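You operate a simulated robot arm through the tools that you are given. There is no shell and no other tool. Be economical: measure what you need, move in short steps, check, and stop when the job is done.

You are at the controls of a simulated robot arm. One attempt, no reset.

TASK
Press the green insert home into the bare core.
Fine: core on the press carriage, carriage pushed in; lever back up afterwards.
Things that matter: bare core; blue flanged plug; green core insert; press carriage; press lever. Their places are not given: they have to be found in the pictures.

It is judged by the outcome, as a careful person would: the job done as asked, and still so three seconds after it is handed in. It fails if anything else is knocked over, pushed out of place, dropped, spilled or broken.

THE ROBOT
A 7-joint arm with a two-finger gripper, fixed in place. Base frame: the origin is at the foot of the arm, x ahead of it, y to its left, z up; the work surface is at about z = 850. Readings come in mm, degrees, newtons and seconds.
With the tool pointing down near the work surface it reaches from about 340 to 720 mm from the base axis. Its first joint turns from -66.0 to 66.0 degrees. Payload 2.45 kg.
Tool frame: the origin (TCP) lies between the finger pads and is the grasp point; the fingertips stand 26 mm ahead of it; z points along the fingers, y is the line along which they close. Largest opening 96 mm; the body of the gripper starts 69 mm behind the TCP.
Orientation is that of the tool frame in the base frame, as [roll, pitch, yaw] about the fixed x, y, z axes, in that order (R = Rz(yaw) Ry(pitch) Rx(roll)). With the fingers straight down and closing along the base's y, the tool's x points along the base's -x, its y along +y and its z along -z.

THE INTERFACE
- The arm moves only by the tool send_rows. Its argument "plan" is a list of rows, each a list of 3 entries, a list of its own where there are three numbers: the shift along the tool's x, y, z in cm, then the turn, a rotation vector about the tool's x, y, z in degrees, then the finger opening in cm, from 0 to 9.6. In form: [[[dx, dy, dz], [ax, ay, az], gripper], ...]. A call has 1 to 12 rows; each row is the pose to reach, as a shift and turn from the pose commanded when the call began, along the tool's axes at that moment. A row lasts 0.2 s, in which the tool goes at most 50 mm and 8.6 degrees; a call with a longer step from one row to the next is refused whole, and so is a gripper value outside its range. A pose out of reach is approached as far as the arm can. The call stops where the force on the tool passes 70 N (or 10 N more than at its start, if that is more) or the arm is blocked; 0.2 s more then pass. Each finger halts on what it meets, pressing with about 30 N; the grip force reading is that of the motor and also rises with nothing between the fingers. The clock runs only during rows and for 0.2 s after the last one: add rows that repeat a pose to give the fingers time. The reply holds the time, the measured pose of the TCP, the force on the tool along the base axes, the opening and the grip force, in the units named above and with some noise, with the torque about the TCP (base axes, N m) and any sound that the robot's microphone picked up, and new pictures: "views" is both (left out), scene, wrist or none.
- Cameras (640 x 400 px; columns grow to the right, rows downward): "scene" is fixed at [161.1, -383.7, 1438.1]; the picture's right is [0.83, -0.56, 0.00], its down [-0.25, -0.37, -0.89] and it looks along [0.50, 0.74, -0.45] (base axes); focal length 214 px, centre (320, 200). "wrist" rides on the gripper at [82, 3, -98] in the tool frame; the picture's right is [-0.04, 1.00, 0.00], its down [-0.73, -0.03, -0.68] and it looks along [-0.68, -0.03, 0.73] (tool axes); focal length 256 px, centre (320, 200).
- locate(camera, pixels): for up to 12 pixels [column, row] of the newest picture of that camera ("zoom" is the newest enlarged one), the place [x, y, z] in the base frame of the surface seen there, good to about 3 mm. No time passes.
- close_up(camera, box): a new picture of the part [left, top, right, bottom] of that camera's present view, enlarged. No time passes.
- job_done(): hands the job in; it is judged then, once.

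Go step by step. Measure first, check grasps and placings, and put right what went wrong. The budget is 80 turns and 200 pictures, counting those below and the enlarged ones. Unless the task says otherwise, let go and move clear before handing in, and close with one line.

The tools are called after ">>>" as name(argument=value, ...) on one line, values as JSON. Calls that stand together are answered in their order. send_rows: Moves the arm, as the interface text tells. Its arguments: {"type":"object","properties":{"plan":{"type":"array"},"views":{"type":"string","enum":["both","scene","wrist","none"]}},"required":["plan"]} The other tools are called the same way: locate (camera, pixels) gives the place of the surface under pixels of a picture; close_up (camera, box) takes an enlarged picture of a part of a camera's view; job_done () hands the job in.

At the start:

```text
time_s: 0.0
ee_pos: [366.5, -41.6, 1355.3]
tcp_rot: [179.9, 0.0, -180.0]
contact_force: [-0.5, 0.1, 0.3]
torque: [-0.04, -0.02, -0.01]
finger_gap: 96.1
grip_force: 0.0
```

scene: 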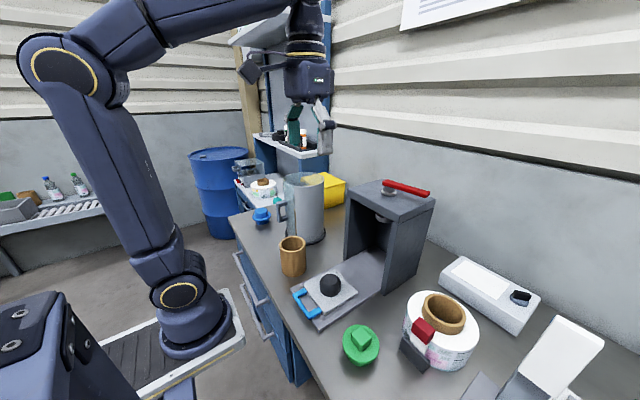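
wrist: 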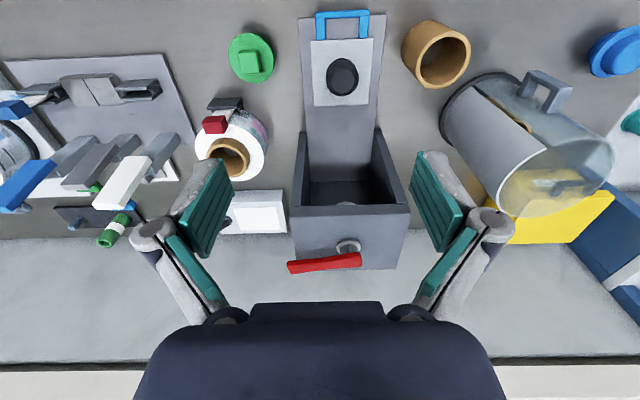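

The pictures show a core, likely the brown tube (wrist 436,55), a green insert at (250,58), a press with its carriage and black peg at (342,77), and a red lever at (325,262). I'll enlarge and measure.

>>> close_up(camera="scene", box=[230, 160, 470, 380])

>>> close_up(camera="wrist", box=[200, 0, 500, 190])

>>> locate(camera="wrist", pixels=[[250, 62], [240, 40], [342, 60], [342, 77], [342, 100], [342, 14], [436, 30], [445, 60], [410, 55], [325, 262], [345, 245], [270, 90]])

>>> locate(camera="scene", pixels=[[362, 338], [345, 345], [376, 345], [330, 285], [345, 293], [305, 300], [293, 243], [293, 265], [405, 188], [385, 183], [428, 194], [390, 190]])

```text
1.82 times, centred on (350, 270) of scene
```

zoom: 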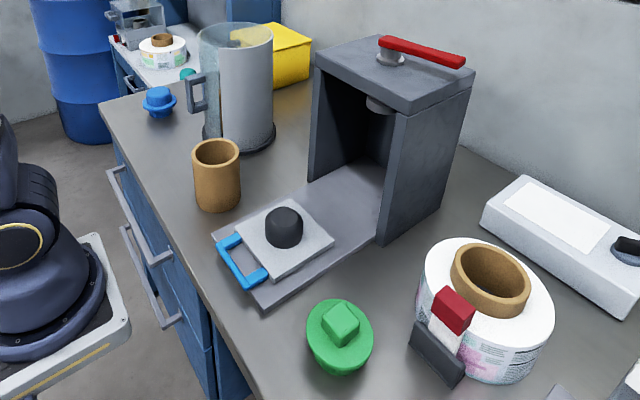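

```text
2.11 times, centred on (350, 95) of wrist
```

zoom: 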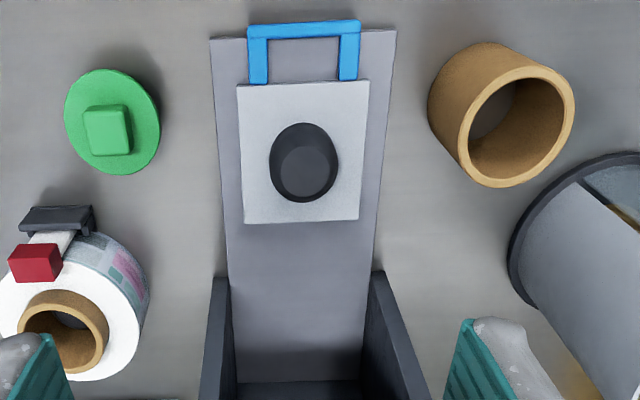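

```text
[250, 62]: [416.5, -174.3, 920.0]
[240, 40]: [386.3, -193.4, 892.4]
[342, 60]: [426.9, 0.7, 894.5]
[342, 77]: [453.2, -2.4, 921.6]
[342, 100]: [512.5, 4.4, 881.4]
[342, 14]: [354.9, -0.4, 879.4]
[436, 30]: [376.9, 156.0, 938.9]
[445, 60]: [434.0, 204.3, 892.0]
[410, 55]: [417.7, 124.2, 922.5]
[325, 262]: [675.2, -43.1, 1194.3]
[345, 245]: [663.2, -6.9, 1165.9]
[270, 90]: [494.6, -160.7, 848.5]
```

```text
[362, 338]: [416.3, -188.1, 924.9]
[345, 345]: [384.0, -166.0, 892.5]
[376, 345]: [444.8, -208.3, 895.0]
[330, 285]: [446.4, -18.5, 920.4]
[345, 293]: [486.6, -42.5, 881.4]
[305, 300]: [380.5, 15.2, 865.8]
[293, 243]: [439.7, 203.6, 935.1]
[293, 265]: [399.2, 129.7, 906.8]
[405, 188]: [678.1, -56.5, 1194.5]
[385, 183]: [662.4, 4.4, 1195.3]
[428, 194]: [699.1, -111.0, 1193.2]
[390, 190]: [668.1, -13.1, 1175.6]
```

The core stands near (415,165) and the insert near (416,-182), and the peg plate is at z≈881. I'll measure the rims, the knob, the press head and the lever more closely.

>>> close_up(camera="scene", box=[330, 165, 450, 240])

>>> locate(camera="zoom", pixels=[[290, 90], [400, 120], [510, 160], [300, 140], [330, 135], [100, 170], [400, 240], [540, 200], [280, 280], [290, 115], [230, 100], [270, 300]])

>>> close_up(camera="wrist", box=[260, 180, 440, 300])

>>> locate(camera="wrist", pixels=[[404, 54], [417, 83], [436, 86], [470, 50], [420, 30], [450, 33], [314, 50], [372, 50], [315, 103], [368, 103], [330, 15], [365, 15]])

>>> locate(camera="scene", pixels=[[280, 242], [305, 242], [293, 236], [293, 249], [355, 336], [365, 330], [371, 338], [361, 346], [357, 328], [330, 277], [322, 285], [339, 285]])

```text
5.33 times, centred on (390, 202) of scene
```

zoom: 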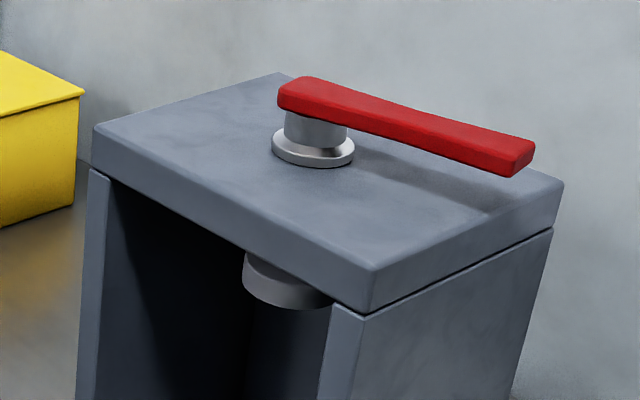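

```text
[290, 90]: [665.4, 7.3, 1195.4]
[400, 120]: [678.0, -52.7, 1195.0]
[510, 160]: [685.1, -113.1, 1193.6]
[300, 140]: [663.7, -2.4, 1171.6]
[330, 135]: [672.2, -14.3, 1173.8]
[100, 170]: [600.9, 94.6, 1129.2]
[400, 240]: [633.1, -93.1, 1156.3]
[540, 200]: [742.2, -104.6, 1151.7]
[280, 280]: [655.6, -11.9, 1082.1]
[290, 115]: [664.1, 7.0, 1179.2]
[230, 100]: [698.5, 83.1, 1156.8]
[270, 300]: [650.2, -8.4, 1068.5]
```

```text
3.33 times, centred on (350, 240) of wrist
```

zoom: 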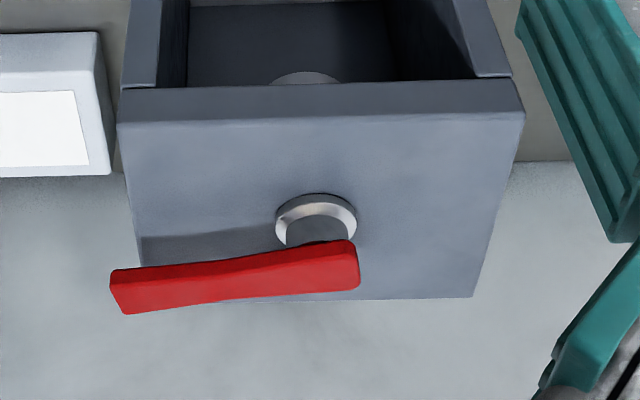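

```text
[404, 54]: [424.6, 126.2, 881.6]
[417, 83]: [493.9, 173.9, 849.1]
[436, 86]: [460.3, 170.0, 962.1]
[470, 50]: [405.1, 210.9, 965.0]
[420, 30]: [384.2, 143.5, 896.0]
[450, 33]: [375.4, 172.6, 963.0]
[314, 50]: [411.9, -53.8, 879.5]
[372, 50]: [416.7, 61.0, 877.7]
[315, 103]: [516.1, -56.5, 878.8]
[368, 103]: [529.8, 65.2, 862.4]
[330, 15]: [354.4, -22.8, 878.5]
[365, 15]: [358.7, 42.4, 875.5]
```

```text
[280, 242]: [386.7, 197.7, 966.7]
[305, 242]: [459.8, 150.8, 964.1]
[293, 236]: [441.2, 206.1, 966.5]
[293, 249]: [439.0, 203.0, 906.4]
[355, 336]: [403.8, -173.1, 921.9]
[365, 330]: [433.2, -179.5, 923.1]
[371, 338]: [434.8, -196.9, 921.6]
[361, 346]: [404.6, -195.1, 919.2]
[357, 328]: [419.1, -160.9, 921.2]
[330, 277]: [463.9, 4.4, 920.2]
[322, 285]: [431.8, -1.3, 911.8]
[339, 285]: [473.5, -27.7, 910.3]
```

The core is about 85 mm in outer diameter, centred near (418,170), with its rim at z≈965. I'll move over it for a closer view.

>>> send_rows(plan=[[[-0.65, 2.64, 2.8], [0, 0, 0], 9.6], [[-1.3, 5.28, 5.6], [0, 0, 0], 9.6], [[-1.95, 7.9, 8.4], [0, 0, 0], 9.6], [[-2.6, 10.55, 11.2], [0, 0, 0], 9.6], [[-3.25, 13.2, 14], [0, 0, 0], 9.6], [[-3.9, 15.8, 16.8], [0, 0, 0], 9.6], [[-4.5, 18.5, 19.6], [0, 0, 0], 9.6], [[-5.1, 21.1, 22.5], [0, 0, 0], 9.6], [[-5.1, 21.1, 22.5], [0, 0, 0], 9.6]])

```text
time_s: 2.0
ee_pos: [417.2, 168.5, 1130.2]
tcp_rot: [-180.0, -0.1, 180.0]
contact_force: [0.8, -0.2, 0.2]
torque: [0.0, 0.02, 0.02]
finger_gap: 96.0
grip_force: 0.1
```

scene: 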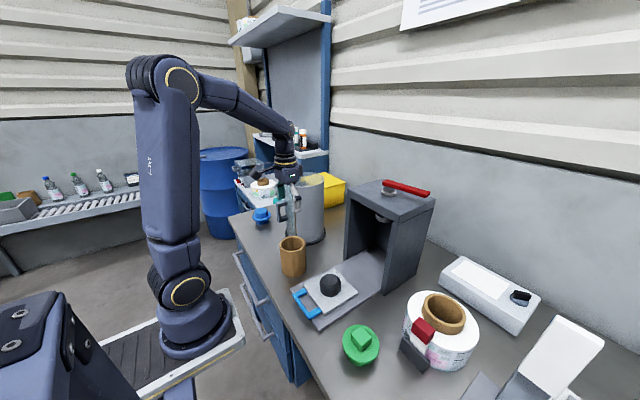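
wrist: 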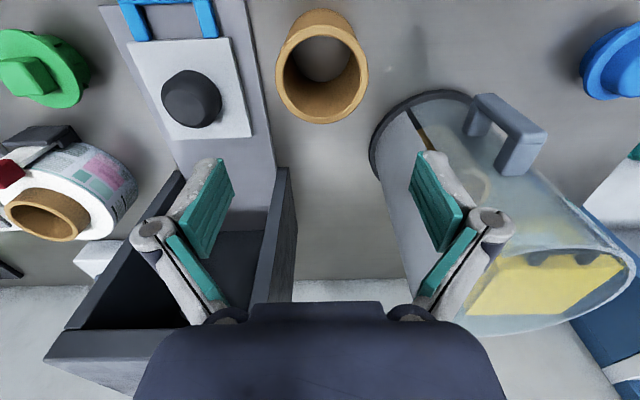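

The core rim is at (322,66). I'll measure the rim, the jug, the peg and the green knob from here.

>>> locate(camera="wrist", pixels=[[276, 68], [367, 66], [322, 28], [320, 121], [286, 68], [359, 66], [320, 30], [372, 150], [490, 98], [540, 140], [400, 110], [560, 240]])

>>> close_up(camera="wrist", box=[100, 0, 400, 190])

>>> locate(camera="zoom", pixels=[[65, 88], [260, 78], [325, 283], [140, 300], [210, 230], [160, 190], [255, 210], [205, 155], [375, 145], [568, 140], [470, 30], [470, 258]])

```text
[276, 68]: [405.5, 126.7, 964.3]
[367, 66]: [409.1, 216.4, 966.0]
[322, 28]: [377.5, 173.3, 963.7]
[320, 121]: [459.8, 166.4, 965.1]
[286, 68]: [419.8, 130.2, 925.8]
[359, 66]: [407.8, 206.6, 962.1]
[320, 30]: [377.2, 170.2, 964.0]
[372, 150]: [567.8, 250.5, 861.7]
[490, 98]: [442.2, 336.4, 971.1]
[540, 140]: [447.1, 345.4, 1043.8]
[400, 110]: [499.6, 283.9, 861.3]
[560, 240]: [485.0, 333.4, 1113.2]
```

```text
2.11 times, centred on (250, 95) of wrist
```

zoom: 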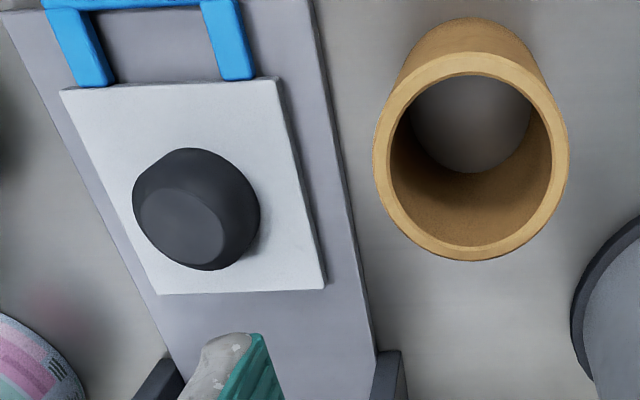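

```text
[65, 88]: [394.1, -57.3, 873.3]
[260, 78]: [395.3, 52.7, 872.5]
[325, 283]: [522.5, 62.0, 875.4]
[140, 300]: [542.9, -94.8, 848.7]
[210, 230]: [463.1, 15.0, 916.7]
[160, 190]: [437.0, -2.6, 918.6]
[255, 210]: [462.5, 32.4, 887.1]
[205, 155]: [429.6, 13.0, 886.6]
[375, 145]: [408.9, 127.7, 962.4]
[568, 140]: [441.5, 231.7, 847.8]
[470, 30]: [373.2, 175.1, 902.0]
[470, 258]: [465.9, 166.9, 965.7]
```

The core spans y 127–216 and x 377–462, so its centre is about (419.5,171.5) and clearance is about 4 mm per side. I'll go down to just above the rim and check.

>>> send_rows(plan=[[[-0.23, 0.3, 4], [0, 0, 0], 9.6], [[-0.23, 0.3, 8], [0, 0, 0], 9.6], [[-0.23, 0.3, 11], [0, 0, 0], 9.6], [[-0.23, 0.3, 12.8], [0, 0, 0], 9.6], [[-0.23, 0.3, 12.8], [0, 0, 0], 9.6]])

>>> close_up(camera="wrist", box=[160, 20, 480, 220])

>>> close_up(camera="scene", box=[253, 190, 333, 290])

```text
time_s: 3.2
ee_pos: [419.6, 172.7, 1001.7]
tcp_rot: [-179.9, 0.0, 179.9]
contact_force: [-0.8, 0.9, -0.3]
torque: [0.0, -0.03, 0.0]
finger_gap: 95.9
grip_force: 0.0
```

scene: 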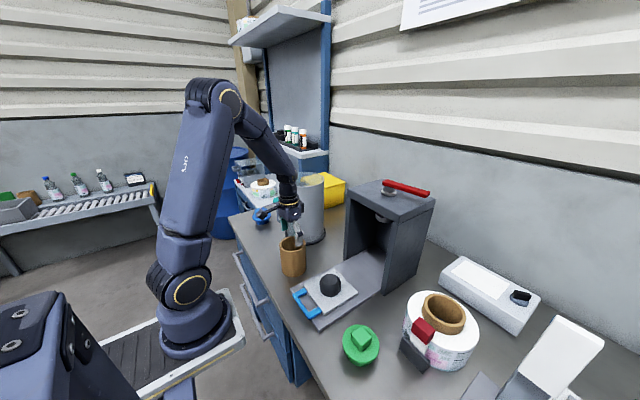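
wrist: 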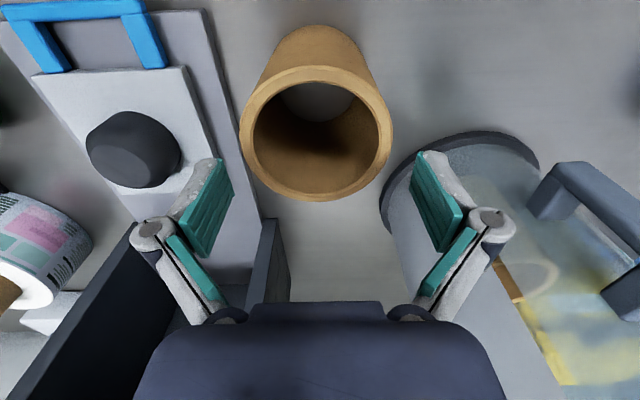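

```text
2.00 times, centred on (320, 120) of wrist
```

zoom: 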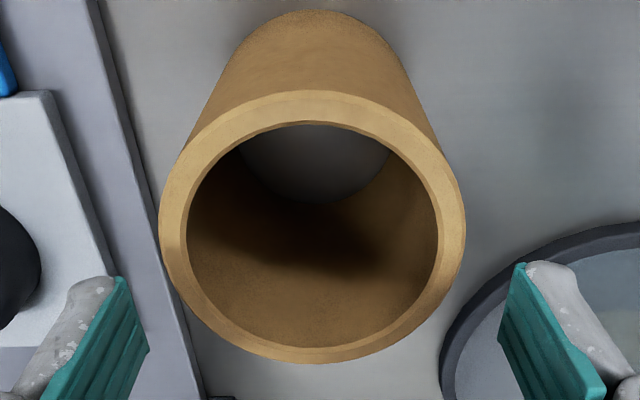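

```text
4.00 times, centred on (293, 240) of scene
```

zoom: 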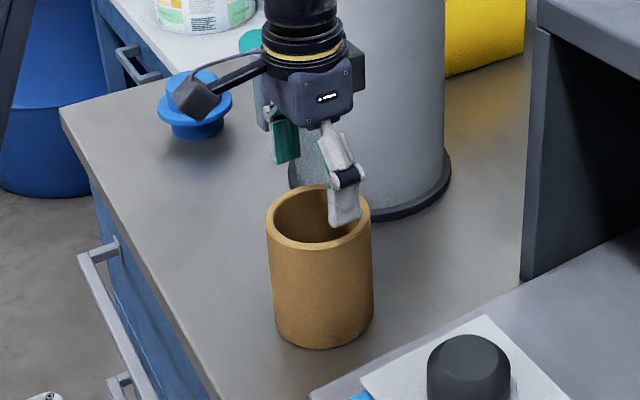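

The rim is at columns 239–393. I'll locate its edges precisely before going over it.

>>> locate(camera="wrist", pixels=[[241, 130], [391, 128], [242, 145], [391, 145], [241, 118], [391, 118], [312, 67], [312, 199], [300, 199], [254, 130], [377, 130], [312, 84]])

```text
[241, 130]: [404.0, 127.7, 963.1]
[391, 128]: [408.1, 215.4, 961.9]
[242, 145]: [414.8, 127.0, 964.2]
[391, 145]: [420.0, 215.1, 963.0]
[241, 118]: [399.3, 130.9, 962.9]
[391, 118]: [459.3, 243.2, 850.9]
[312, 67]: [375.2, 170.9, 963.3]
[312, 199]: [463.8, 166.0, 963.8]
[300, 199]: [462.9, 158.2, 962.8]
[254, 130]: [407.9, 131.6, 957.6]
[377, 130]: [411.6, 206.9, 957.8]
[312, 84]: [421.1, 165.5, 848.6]
```

The centre is (419.5,171.2) and the diameter about 88.5. I'll shift −1.3 mm in y and lower slowly over it.

>>> send_rows(plan=[[[0, -0.13, 0.5], [0, 0, 0], 9.6], [[0, -0.13, 1.5], [0, 0, 0], 9.6], [[0, -0.13, 2.0], [0, 0, 0], 9.6], [[0, -0.13, 2.0], [0, 0, 0], 9.6]])

>>> close_up(camera="wrist", box=[160, 20, 480, 220])

```text
time_s: 4.2
ee_pos: [419.3, 171.0, 982.5]
tcp_rot: [179.9, -0.1, -180.0]
contact_force: [-0.1, -0.5, -0.2]
torque: [0.02, 0.01, 0.04]
finger_gap: 95.7
grip_force: 0.0
```

scene: 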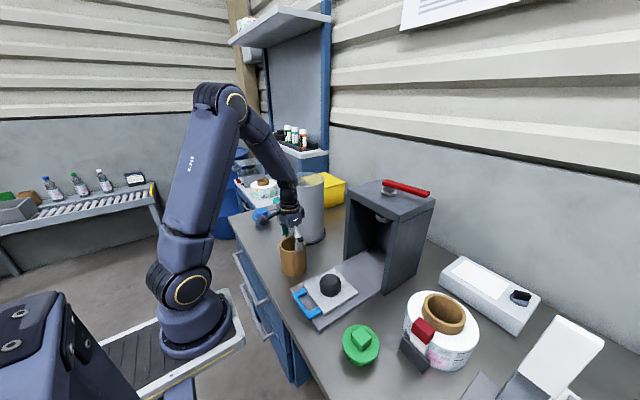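
wrist: 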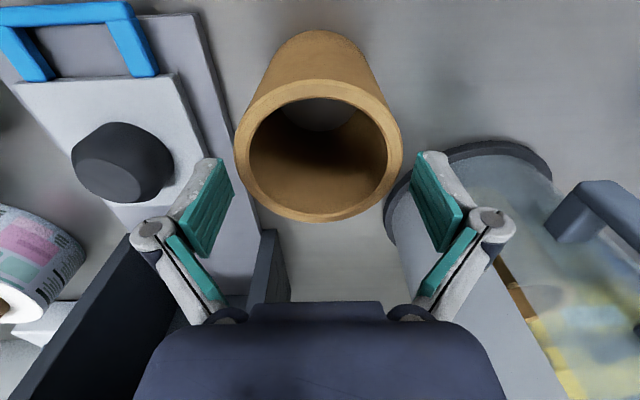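

```text
2.00 times, centred on (320, 120) of wrist
```

zoom: 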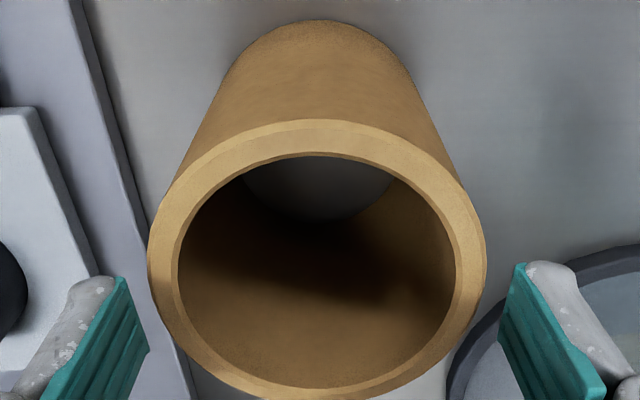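

The tips straddle the rim, with the left gap (234→237) smaller than the right (402→411). I'll shift −1.5 mm in y, descend and close.

>>> send_rows(plan=[[[0, -0.15, 0.1], [0, 0, 0], 9.6], [[0, -0.15, 1.0], [0, 0, 0], 9.6], [[0, -0.15, 2.0], [0, 0, 0], 9.6], [[0, -0.15, 3.0], [0, 0, 0], 9.6], [[0, -0.15, 4.0], [0, 0, 0], 9.6], [[0, -0.15, 4.0], [0, 0, 0], 9.6]])

```text
time_s: 5.6
ee_pos: [419.4, 170.7, 941.0]
tcp_rot: [180.0, 0.0, 179.9]
contact_force: [-0.1, -0.3, -0.2]
torque: [0.0, 0.01, -0.04]
finger_gap: 96.2
grip_force: 0.1
```

scene: 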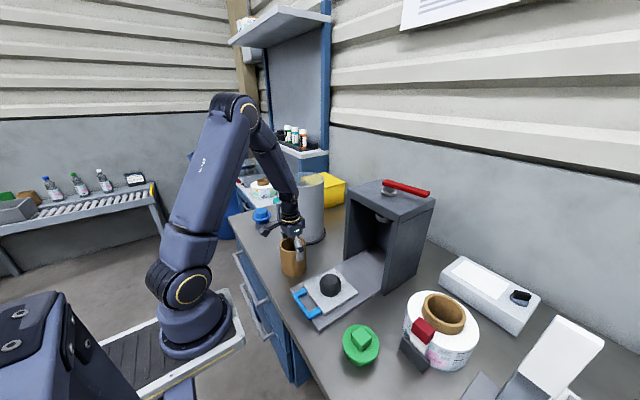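
wrist: 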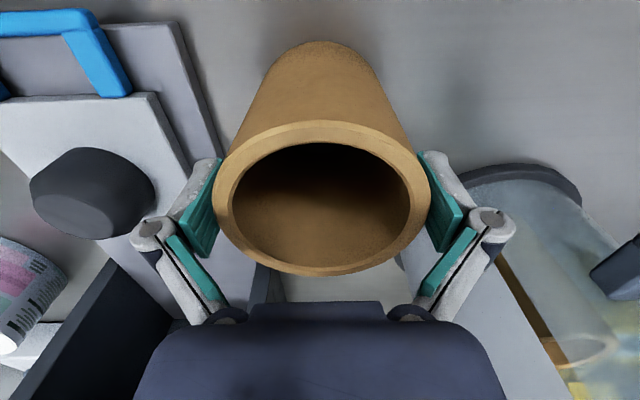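

The core sits between the pads with no contact. I'll close, then lift.

>>> send_rows(plan=[[[0, 0, 0], [0, 0, 0], 8.6], [[0, 0, 0], [0, 0, 0], 8.4], [[0, 0, 0], [0, 0, 0], 8.0], [[0, 0, 0], [0, 0, 0], 8.0]], views="none")

>>> send_rows(plan=[[[0, 0, -1], [0, 0, 0], 8.0], [[0, 0, -4], [0, 0, 0], 8.0], [[0, 0, -8], [0, 0, 0], 8.0], [[0, 0, -12], [0, 0, 0], 8.0], [[0, 0, -14], [0, 0, 0], 8.0], [[0, 0, -14], [0, 0, 0], 8.0]])

```text
time_s: 6.6
ee_pos: [419.5, 169.3, 941.6]
tcp_rot: [180.0, 0.0, 180.0]
contact_force: [-0.5, 0.0, 5.6]
torque: [0.22, 0.01, 0.03]
finger_gap: 91.1
grip_force: 29.9
```

```text
time_s: 8.0
ee_pos: [422.1, 168.6, 1081.0]
tcp_rot: [179.9, 0.0, -180.0]
contact_force: [0.2, -0.2, -1.8]
torque: [-0.01, 0.02, 0.0]
finger_gap: 91.4
grip_force: 30.4
```

scene: 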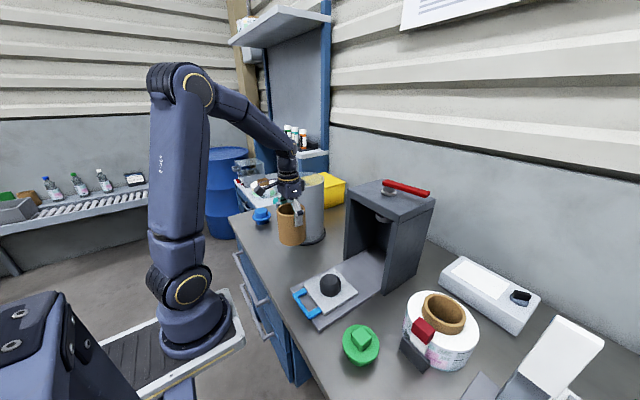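
wrist: 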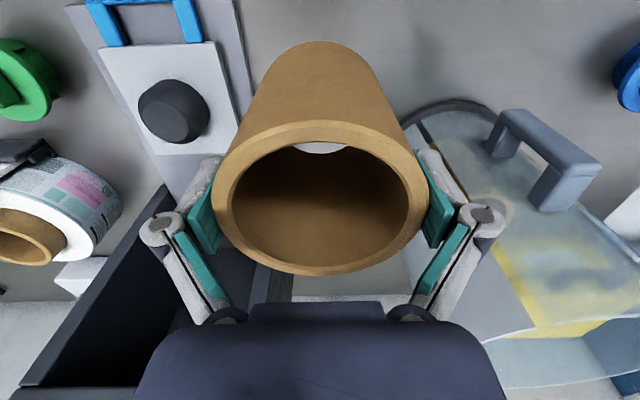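

The core is held (gap 91) and lifted, with its bottom at z≈990. Next I'll measure the peg and plate accurately.

>>> close_up(camera="wrist", box=[60, 0, 260, 160])

>>> close_up(camera="scene", box=[280, 260, 380, 340])

>>> locate(camera="scene", pixels=[[322, 283], [339, 283], [330, 275], [330, 288], [331, 279], [326, 281], [335, 281], [321, 290], [339, 292], [331, 297], [305, 286], [357, 290]])

```text
2.50 times, centred on (160, 80) of wrist
```

zoom: 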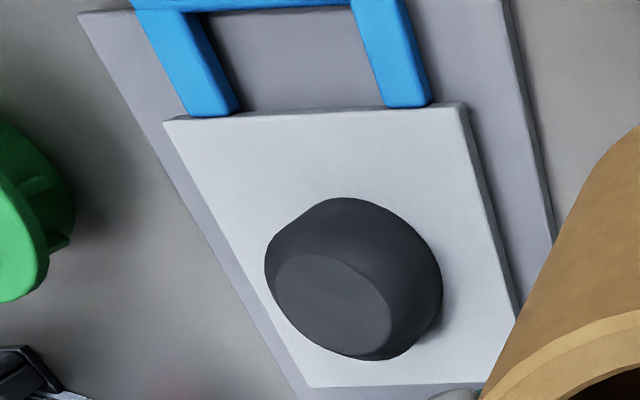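

```text
5.00 times, centred on (330, 300) of scene
```

zoom: 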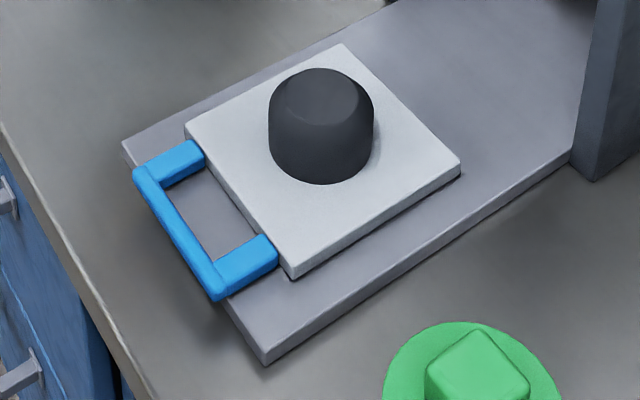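

```text
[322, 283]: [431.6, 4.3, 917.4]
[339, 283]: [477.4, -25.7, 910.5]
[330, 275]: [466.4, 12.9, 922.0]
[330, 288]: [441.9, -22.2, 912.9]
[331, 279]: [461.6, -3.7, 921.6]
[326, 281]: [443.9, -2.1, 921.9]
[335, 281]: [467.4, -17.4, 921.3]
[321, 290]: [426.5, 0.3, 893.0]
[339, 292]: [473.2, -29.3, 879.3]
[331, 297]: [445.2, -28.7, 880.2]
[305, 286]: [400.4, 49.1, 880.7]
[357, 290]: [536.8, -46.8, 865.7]
```

I'll locate the plate corners and the peg outline in the enlarged view.

>>> locate(camera="zoom", pixels=[[189, 127], [340, 47], [456, 166], [290, 268], [320, 182], [271, 140], [371, 140], [300, 85], [345, 85], [321, 72], [321, 120], [270, 190]])

```text
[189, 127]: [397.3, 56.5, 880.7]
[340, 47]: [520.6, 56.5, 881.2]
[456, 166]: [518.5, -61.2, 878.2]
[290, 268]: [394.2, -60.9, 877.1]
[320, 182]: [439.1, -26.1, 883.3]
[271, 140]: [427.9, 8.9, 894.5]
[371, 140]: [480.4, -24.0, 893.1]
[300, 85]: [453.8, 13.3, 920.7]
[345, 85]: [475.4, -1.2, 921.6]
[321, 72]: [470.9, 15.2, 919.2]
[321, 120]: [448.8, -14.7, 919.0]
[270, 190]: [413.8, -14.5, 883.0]
```

The plate is centred at about (458,−2) and the peg (dia ≈62) matches it. I'll carry the core over the peg at this height.

>>> send_rows(plan=[[[-1, -4, 0], [0, 0, 0], 8.0], [[-1.9, -8.5, 0], [0, 0, 0], 8.0], [[-2.9, -13, 0], [0, 0, 0], 8.0], [[-3.7, -17.1, 0], [0, 0, 0], 8.0], [[-3.7, -17.1, 3], [0, 0, 0], 8.0], [[-3.7, -17.1, 3], [0, 0, 0], 8.0], [[-3.7, -17.1, 3], [0, 0, 0], 8.0]])

>>> close_up(camera="scene", box=[270, 210, 390, 330])

```text
time_s: 9.6
ee_pos: [458.8, -2.9, 1049.5]
tcp_rot: [180.0, 0.0, 180.0]
contact_force: [-0.7, -1.0, -0.6]
torque: [0.02, -0.01, 0.01]
finger_gap: 91.4
grip_force: 30.3
```

scene: 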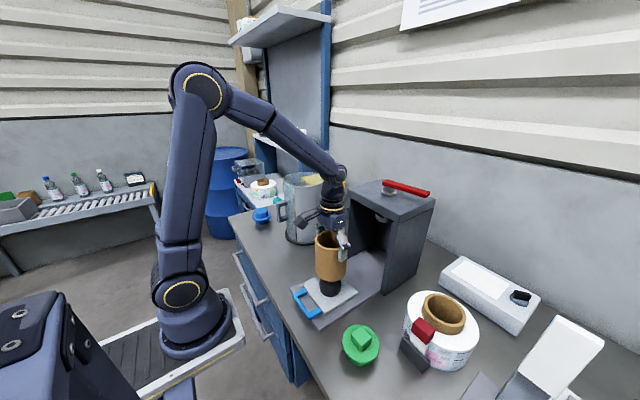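
wrist: 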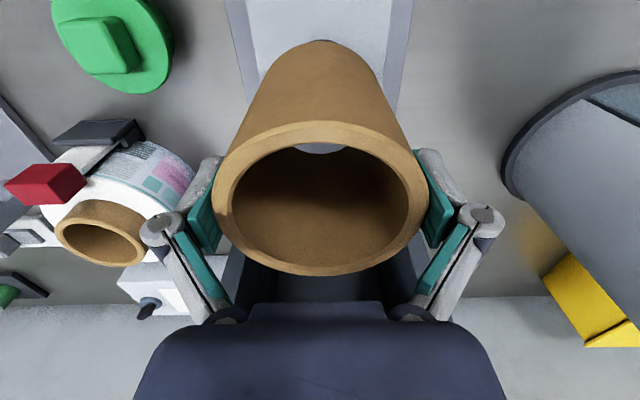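

```text
3.33 times, centred on (330, 270) of scene
```

zoom: 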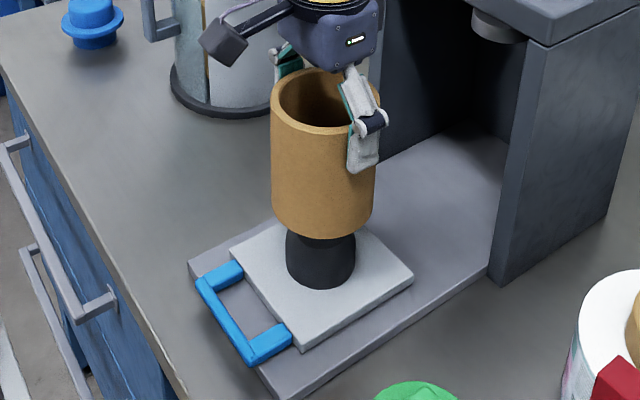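

The core is about 2 mm right of the peg in the zoom (mid 323.5 against 321). I'll correct by (−1.5,+1) and lower onto the plate.

>>> send_rows(plan=[[[0.15, 0.1, 1], [0, 0, 0], 8.0], [[0.15, 0.1, 3], [0, 0, 0], 8.0], [[0.15, 0.1, 4.5], [0, 0, 0], 8.0], [[0.15, 0.1, 5.5], [0, 0, 0], 8.0], [[0.15, 0.1, 6.5], [0, 0, 0], 8.0], [[0.15, 0.1, 7.2], [0, 0, 0], 8.0], [[0.15, 0.1, 7.5], [0, 0, 0], 8.0], [[0.15, 0.1, 7.5], [0, 0, 0], 8.0]])

>>> close_up(camera="scene", box=[270, 230, 390, 330])

```text
time_s: 11.4
ee_pos: [455.1, 0.0, 977.4]
tcp_rot: [-179.9, 0.0, -180.0]
contact_force: [-0.6, -0.3, -1.0]
torque: [-0.02, -0.02, -0.02]
finger_gap: 91.3
grip_force: 30.3
```

scene: 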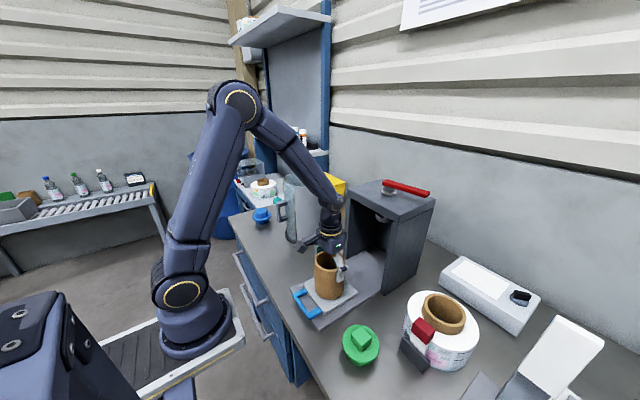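
wrist: 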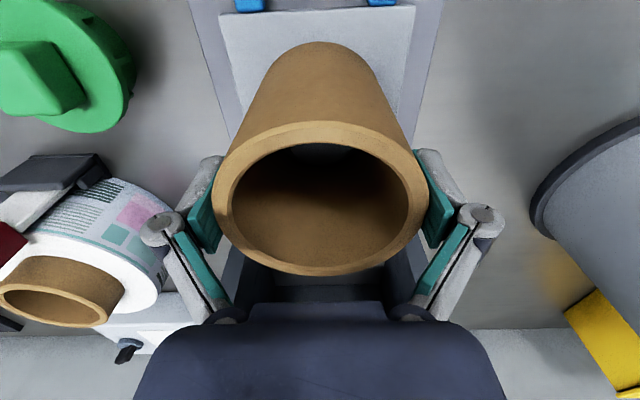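

```text
4.00 times, centred on (330, 280) of scene
```

zoom: 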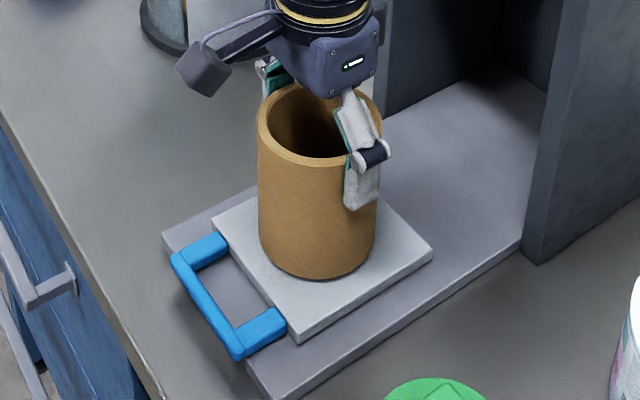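

The core is down around the peg with about 5 mm left. I'll lower until contact, then open.

>>> send_rows(plan=[[[0, 0, 0.3], [0, 0, 0], 8.0], [[0, 0, 0.5], [0, 0, 0], 8.0], [[0, 0, 0.55], [0, 0, 0], 8.0]], views="none")

```text
time_s: 12.2
ee_pos: [454.7, 0.1, 970.9]
tcp_rot: [180.0, 0.1, -180.0]
contact_force: [-0.8, -0.9, 9.8]
torque: [0.32, 0.15, 0.08]
finger_gap: 91.3
grip_force: 30.2
```

It has touched down (9.8 N). I'll open fully and then rise straight up.

>>> send_rows(plan=[[[0, 0, 0], [0, 0, 0], 9.6], [[0, 0, 0], [0, 0, 0], 9.6], [[0, 0, 0], [0, 0, 0], 9.6]], views="wrist")

>>> send_rows(plan=[[[0, 0, -1], [0, 0, 0], 9.6], [[0, 0, -3], [0, 0, 0], 9.6], [[0, 0, -6], [0, 0, 0], 9.6], [[0, 0, -9], [0, 0, 0], 9.6], [[0, 0, -13], [0, 0, 0], 9.6], [[0, 0, -17], [0, 0, 0], 9.6], [[0, 0, -17], [0, 0, 0], 9.6]])

```text
time_s: 13.0
ee_pos: [454.5, 1.0, 972.0]
tcp_rot: [-180.0, 0.1, 180.0]
contact_force: [0.0, -0.4, -0.2]
torque: [0.02, -0.02, 0.02]
finger_gap: 96.1
grip_force: 0.0
```

wrist: 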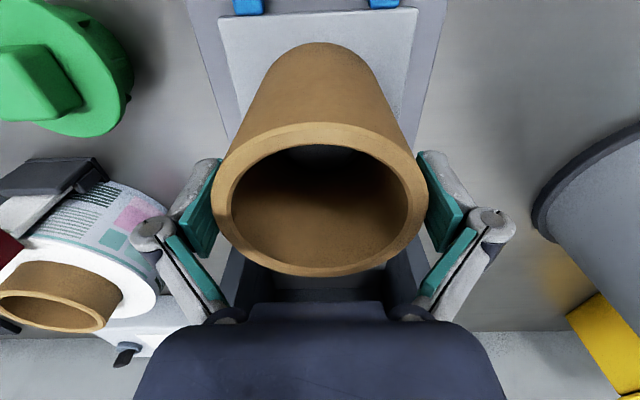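

```text
time_s: 14.6
ee_pos: [455.7, -2.4, 1141.7]
tcp_rot: [-180.0, 0.0, 179.9]
contact_force: [-0.9, 0.4, 0.2]
torque: [0.02, -0.03, 0.03]
finger_gap: 96.1
grip_force: 0.1
```

scene: 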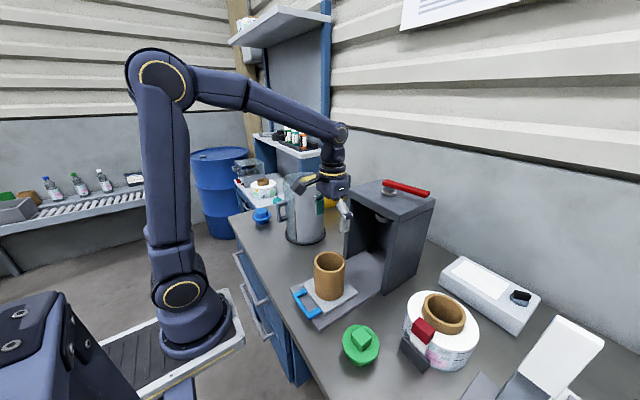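
wrist: 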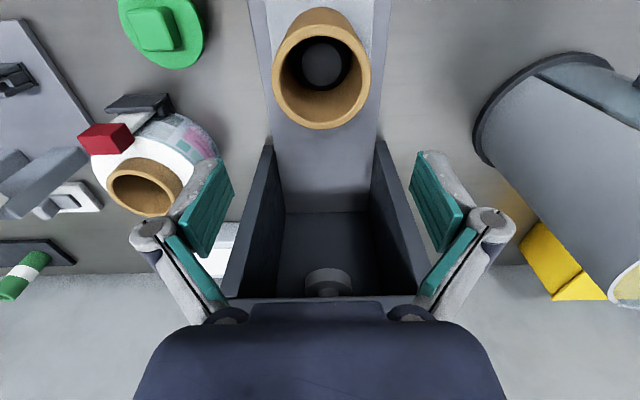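

The core stands on the carriage around the peg. I'll measure its rim and the green insert.

>>> locate(camera="wrist", pixels=[[273, 70], [370, 70], [322, 23], [322, 128], [273, 80], [369, 80], [328, 270], [328, 285], [310, 280], [348, 280], [155, 30], [165, 60]])

>>> send_rows(plan=[[[0.6, -4, 0.3], [0, 0, 0], 9.6], [[1.3, -8, 0.6], [0, 0, 0], 9.6], [[2, -12, 0.9], [0, 0, 0], 9.6], [[2.8, -15, 1], [0, 0, 0], 9.6], [[3.6, -18, 1], [0, 0, 0], 9.6], [[3.6, -18, 4.2], [0, 0, 0], 7.0], [[3.6, -18, 4.2], [0, 0, 0], 7.0], [[3.6, -18, 4.2], [0, 0, 0], 7.0]])

>>> close_up(camera="wrist", box=[220, 0, 420, 150])

```text
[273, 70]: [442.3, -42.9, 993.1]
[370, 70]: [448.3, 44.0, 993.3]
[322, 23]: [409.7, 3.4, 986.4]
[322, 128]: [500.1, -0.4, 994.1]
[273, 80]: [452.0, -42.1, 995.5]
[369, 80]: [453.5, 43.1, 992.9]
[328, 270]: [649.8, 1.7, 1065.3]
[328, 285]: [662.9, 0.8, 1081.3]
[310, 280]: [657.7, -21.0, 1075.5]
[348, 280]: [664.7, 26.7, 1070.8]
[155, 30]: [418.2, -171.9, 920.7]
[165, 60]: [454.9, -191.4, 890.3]
```

```text
time_s: 16.4
ee_pos: [417.3, -181.3, 1097.8]
tcp_rot: [179.9, 0.0, 179.9]
contact_force: [-0.6, 0.2, 0.1]
torque: [0.03, 0.0, 0.04]
finger_gap: 69.7
grip_force: 0.1
```

scene: 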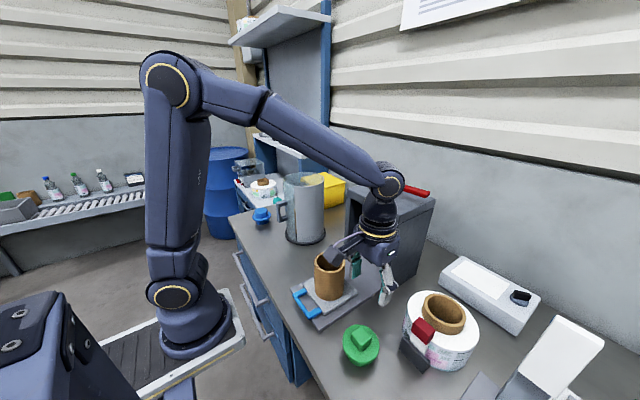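
wrist: 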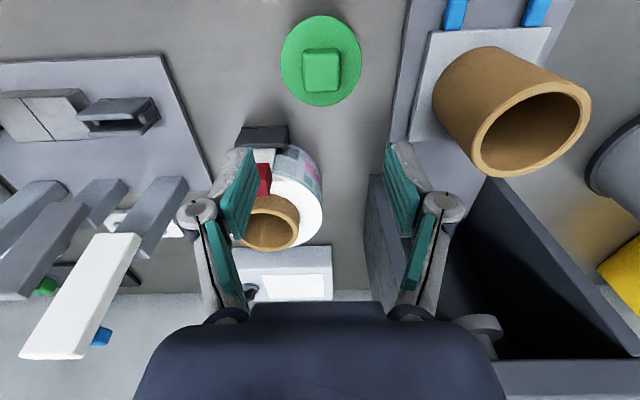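

```text
2.67 times, centred on (320, 75) of wrist
```

zoom: 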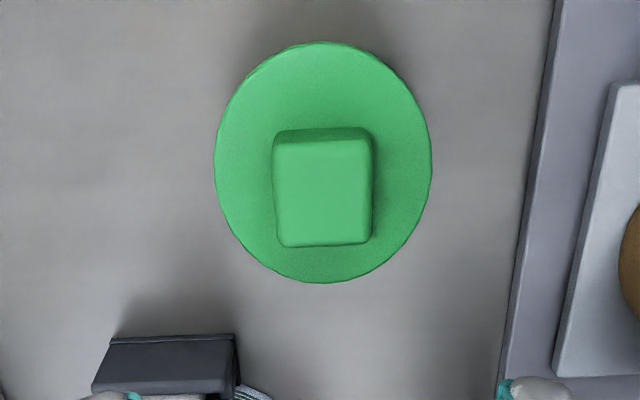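

The core is centred at (455,0.7) and the head at y≈0. I'll measure the green knob and flange in the zoom.

>>> locate(camera="zoom", pixels=[[276, 190], [369, 190], [323, 143], [325, 242], [323, 195], [218, 160], [428, 160], [320, 45], [325, 279], [276, 145], [282, 242], [368, 238]])

>>> locate(camera="wrist", pixels=[[265, 170], [262, 135], [285, 170], [240, 215], [315, 180], [300, 155]])

```text
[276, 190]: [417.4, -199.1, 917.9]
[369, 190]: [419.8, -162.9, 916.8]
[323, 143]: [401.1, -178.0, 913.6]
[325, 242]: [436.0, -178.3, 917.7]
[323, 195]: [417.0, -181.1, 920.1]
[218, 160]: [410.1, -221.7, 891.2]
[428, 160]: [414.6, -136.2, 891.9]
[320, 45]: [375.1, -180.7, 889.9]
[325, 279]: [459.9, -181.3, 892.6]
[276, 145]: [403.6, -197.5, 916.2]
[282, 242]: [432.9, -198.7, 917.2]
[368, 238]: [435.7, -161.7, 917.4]
```

```text
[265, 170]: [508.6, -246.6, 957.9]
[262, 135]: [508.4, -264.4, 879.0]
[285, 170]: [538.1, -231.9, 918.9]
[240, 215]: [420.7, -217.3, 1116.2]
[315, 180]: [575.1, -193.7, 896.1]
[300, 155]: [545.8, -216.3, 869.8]
```

The knob is about 37 mm square, centred at (417.5,−180.5), with its top at 920 and the flange at 891. I'll lower to TCP z≈923 and grip it.

>>> send_rows(plan=[[[0, 0.08, 4], [0, 0, 0], 7.0], [[0, 0.08, 8], [0, 0, 0], 7.0], [[0, 0.08, 12], [0, 0, 0], 7.0], [[0, 0.08, 15], [0, 0, 0], 7.0], [[0, 0.08, 16.5], [0, 0, 0], 7.0], [[0, 0.08, 17.3], [0, 0, 0], 7.0], [[0, 0.08, 17.3], [0, 0, 0], 7.0]])

>>> close_up(camera="scene", box=[310, 280, 430, 380])

```text
time_s: 18.0
ee_pos: [421.2, -180.0, 926.3]
tcp_rot: [-179.9, 0.0, -179.9]
contact_force: [0.0, -0.1, 0.4]
torque: [-0.01, -0.02, -0.02]
finger_gap: 69.7
grip_force: 0.0
```

scene: 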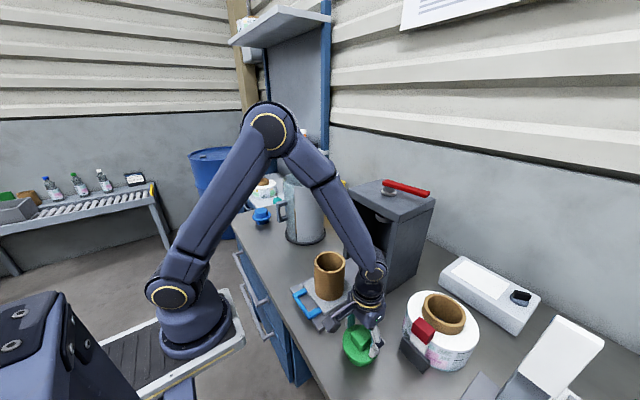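
wrist: 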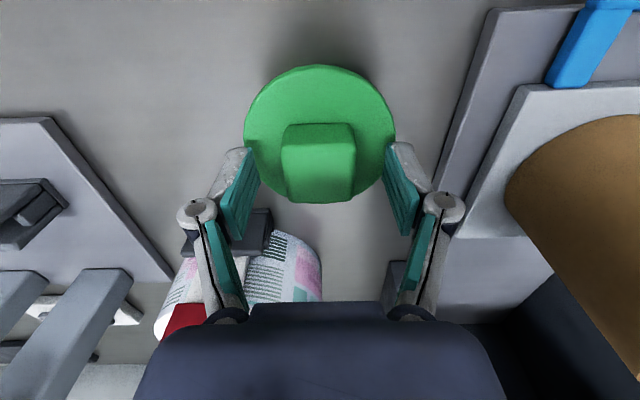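

```text
4.00 times, centred on (370, 330) of scene
```

zoom: 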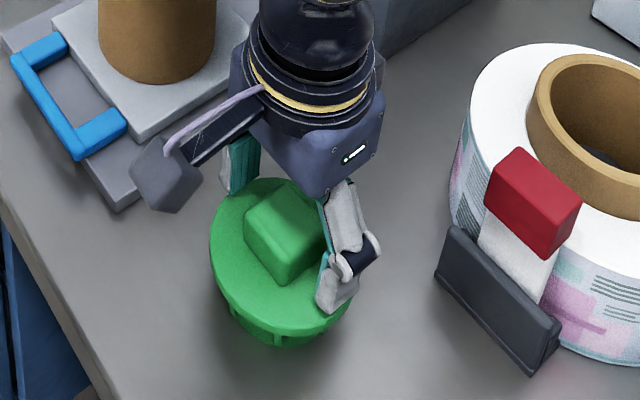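

The knob lies between the fingers with the tool about 3 mm too far in x. I'll correct that, lower 3 mm, and close.

>>> send_rows(plan=[[[0.3, -0.03, 0.3], [0, 0, 0], 7.0], [[0.3, -0.03, 0.3], [0, 0, 0], 5.0], [[0.3, -0.03, 0.3], [0, 0, 0], 3.0], [[0.3, -0.03, 0.3], [0, 0, 0], 3.0], [[0.3, -0.03, 0.3], [0, 0, 0], 3.0]], views="none")

>>> send_rows(plan=[[[0, 0, -1], [0, 0, 0], 3.0], [[0, 0, -5], [0, 0, 0], 3.0], [[0, 0, -9], [0, 0, 0], 3.0], [[0, 0, -14], [0, 0, 0], 3.0], [[0, 0, -19], [0, 0, 0], 3.0], [[0, 0, -22], [0, 0, 0], 3.0], [[0, 0, -22], [0, 0, 0], 3.0]])

>>> close_up(camera="scene", box=[310, 200, 430, 300])

```text
time_s: 19.2
ee_pos: [416.1, -180.4, 923.9]
tcp_rot: [-180.0, -0.1, -180.0]
contact_force: [0.3, 0.9, 1.5]
torque: [-0.03, 0.03, 0.01]
finger_gap: 37.1
grip_force: 30.2
```

```text
time_s: 20.8
ee_pos: [416.4, -177.7, 1144.0]
tcp_rot: [-180.0, 0.0, -180.0]
contact_force: [-0.1, 0.5, -0.8]
torque: [0.03, 0.03, -0.05]
finger_gap: 37.5
grip_force: 29.7
```

scene: 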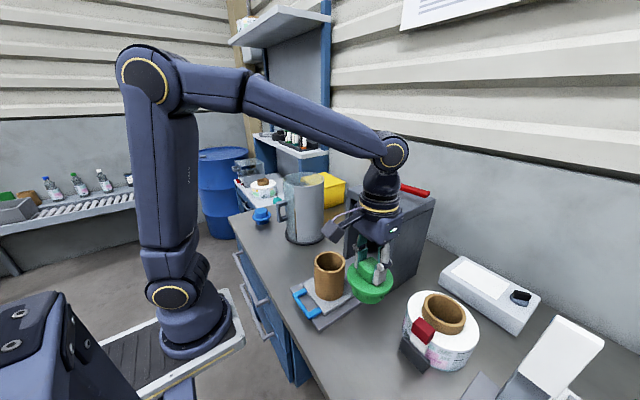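
wrist: 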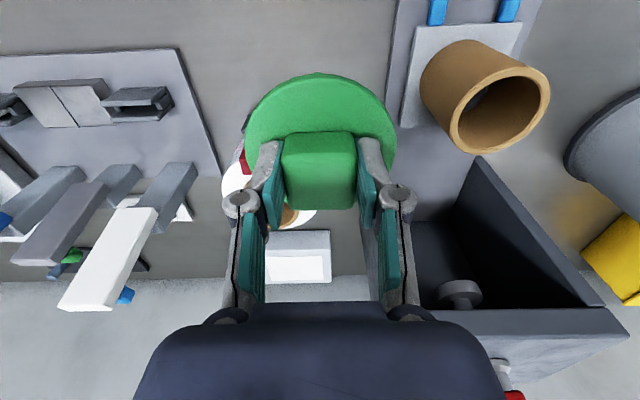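

```text
4.00 times, centred on (370, 250) of scene
```

zoom: 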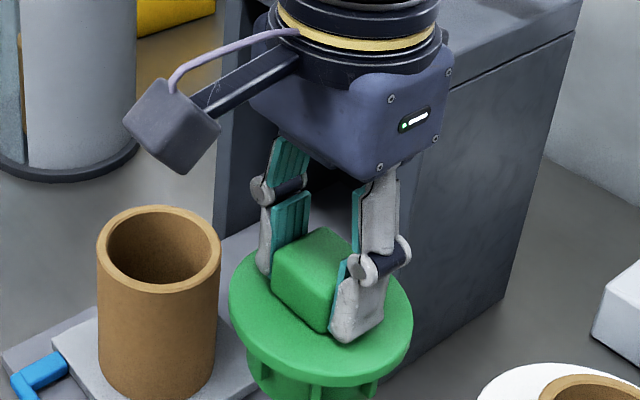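

The insert is held by its knob (gap 37) with its bottom about 74 mm below the TCP. I'll carry it over the core at about (454,0.7).

>>> send_rows(plan=[[[-0.9, 4.5, 0], [0, 0, 0], 3.0], [[-1.8, 9, 0], [0, 0, 0], 3.0], [[-2.8, 13.5, 0], [0, 0, 0], 3.0], [[-3.75, 18, 0], [0, 0, 0], 3.0], [[-3.75, 18, 4], [0, 0, 0], 3.0], [[-3.75, 18, 5.5], [0, 0, 0], 3.0], [[-3.75, 18, 5.5], [0, 0, 0], 3.0], [[-3.75, 18, 5.5], [0, 0, 0], 3.0]])

>>> close_up(camera="scene", box=[270, 200, 390, 300])

```text
time_s: 22.6
ee_pos: [453.7, -0.2, 1087.8]
tcp_rot: [-179.9, 0.0, 180.0]
contact_force: [-0.5, 0.1, -1.3]
torque: [0.0, 0.04, 0.02]
finger_gap: 37.3
grip_force: 29.9
```

scene: 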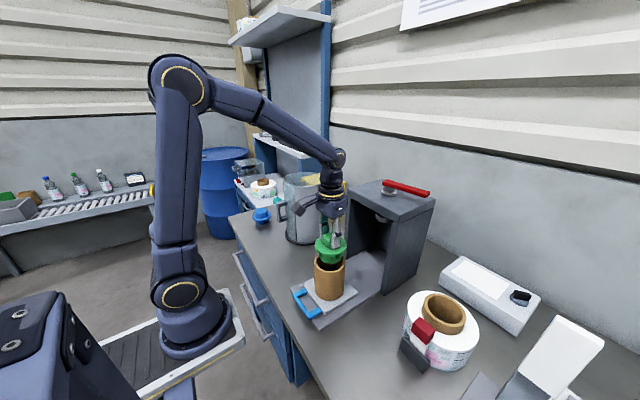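
wrist: 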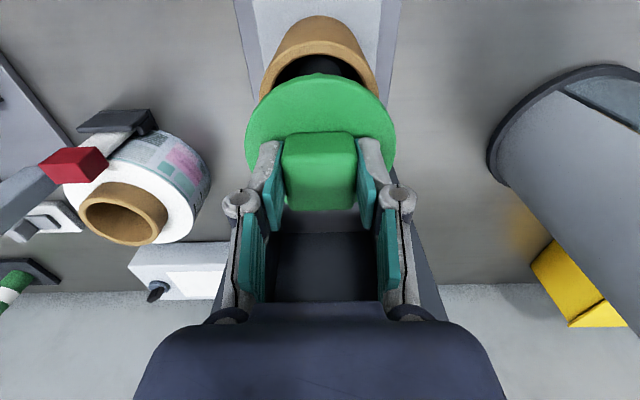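

```text
4.00 times, centred on (330, 250) of scene
```

zoom: 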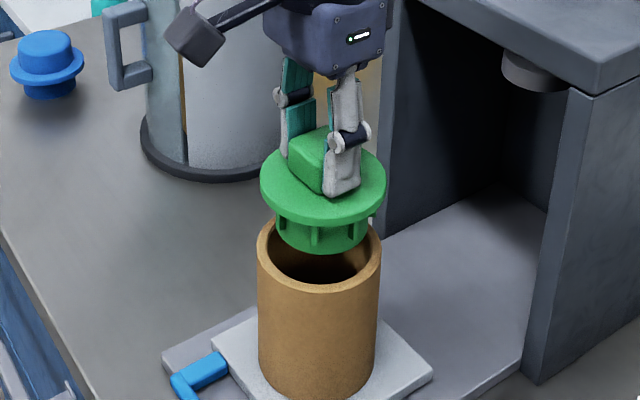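

The insert is over the core, about 1.5 mm right of axis in the zoom. I'll make a small correction and lower until it enters or touches.

>>> send_rows(plan=[[[0.08, 0.1, 1.0], [0, 0, 0], 3.0], [[0.08, 0.1, 1.6], [0, 0, 0], 3.0], [[0.08, 0.1, 2.0], [0, 0, 0], 3.0], [[0.08, 0.1, 2.3], [0, 0, 0], 3.0], [[0.08, 0.1, 2.3], [0, 0, 0], 3.0]])

>>> close_up(camera="scene", box=[270, 200, 390, 300])

```text
time_s: 23.8
ee_pos: [452.5, 1.0, 1065.6]
tcp_rot: [-180.0, 0.0, -179.9]
contact_force: [0.2, 0.3, -0.8]
torque: [0.0, 0.01, 0.0]
finger_gap: 37.1
grip_force: 30.1
```

scene: 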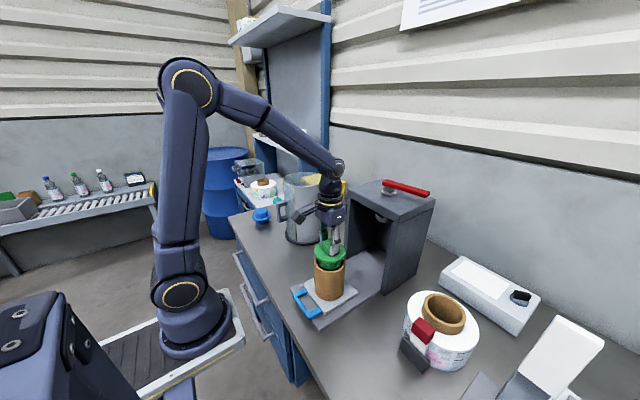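
wrist: 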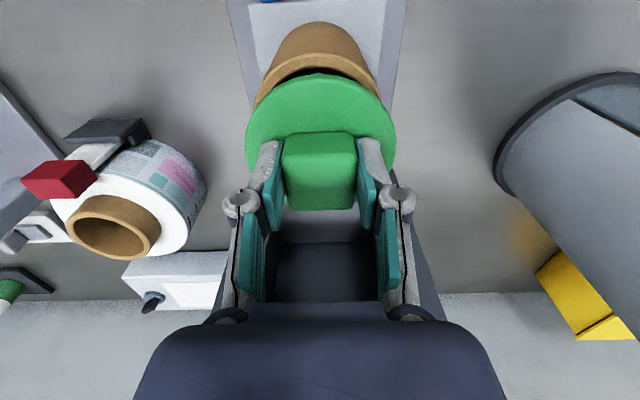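

```text
4.00 times, centred on (330, 250) of scene
```

zoom: 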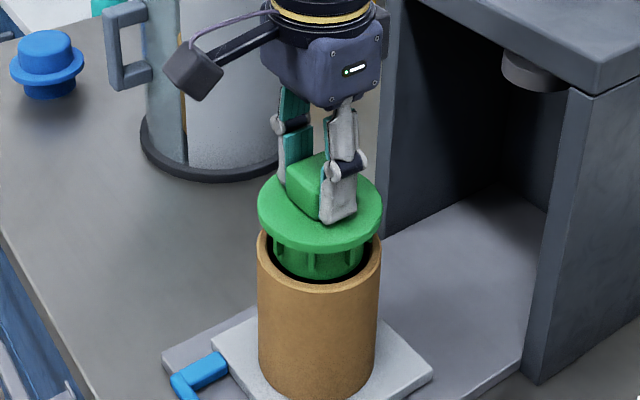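

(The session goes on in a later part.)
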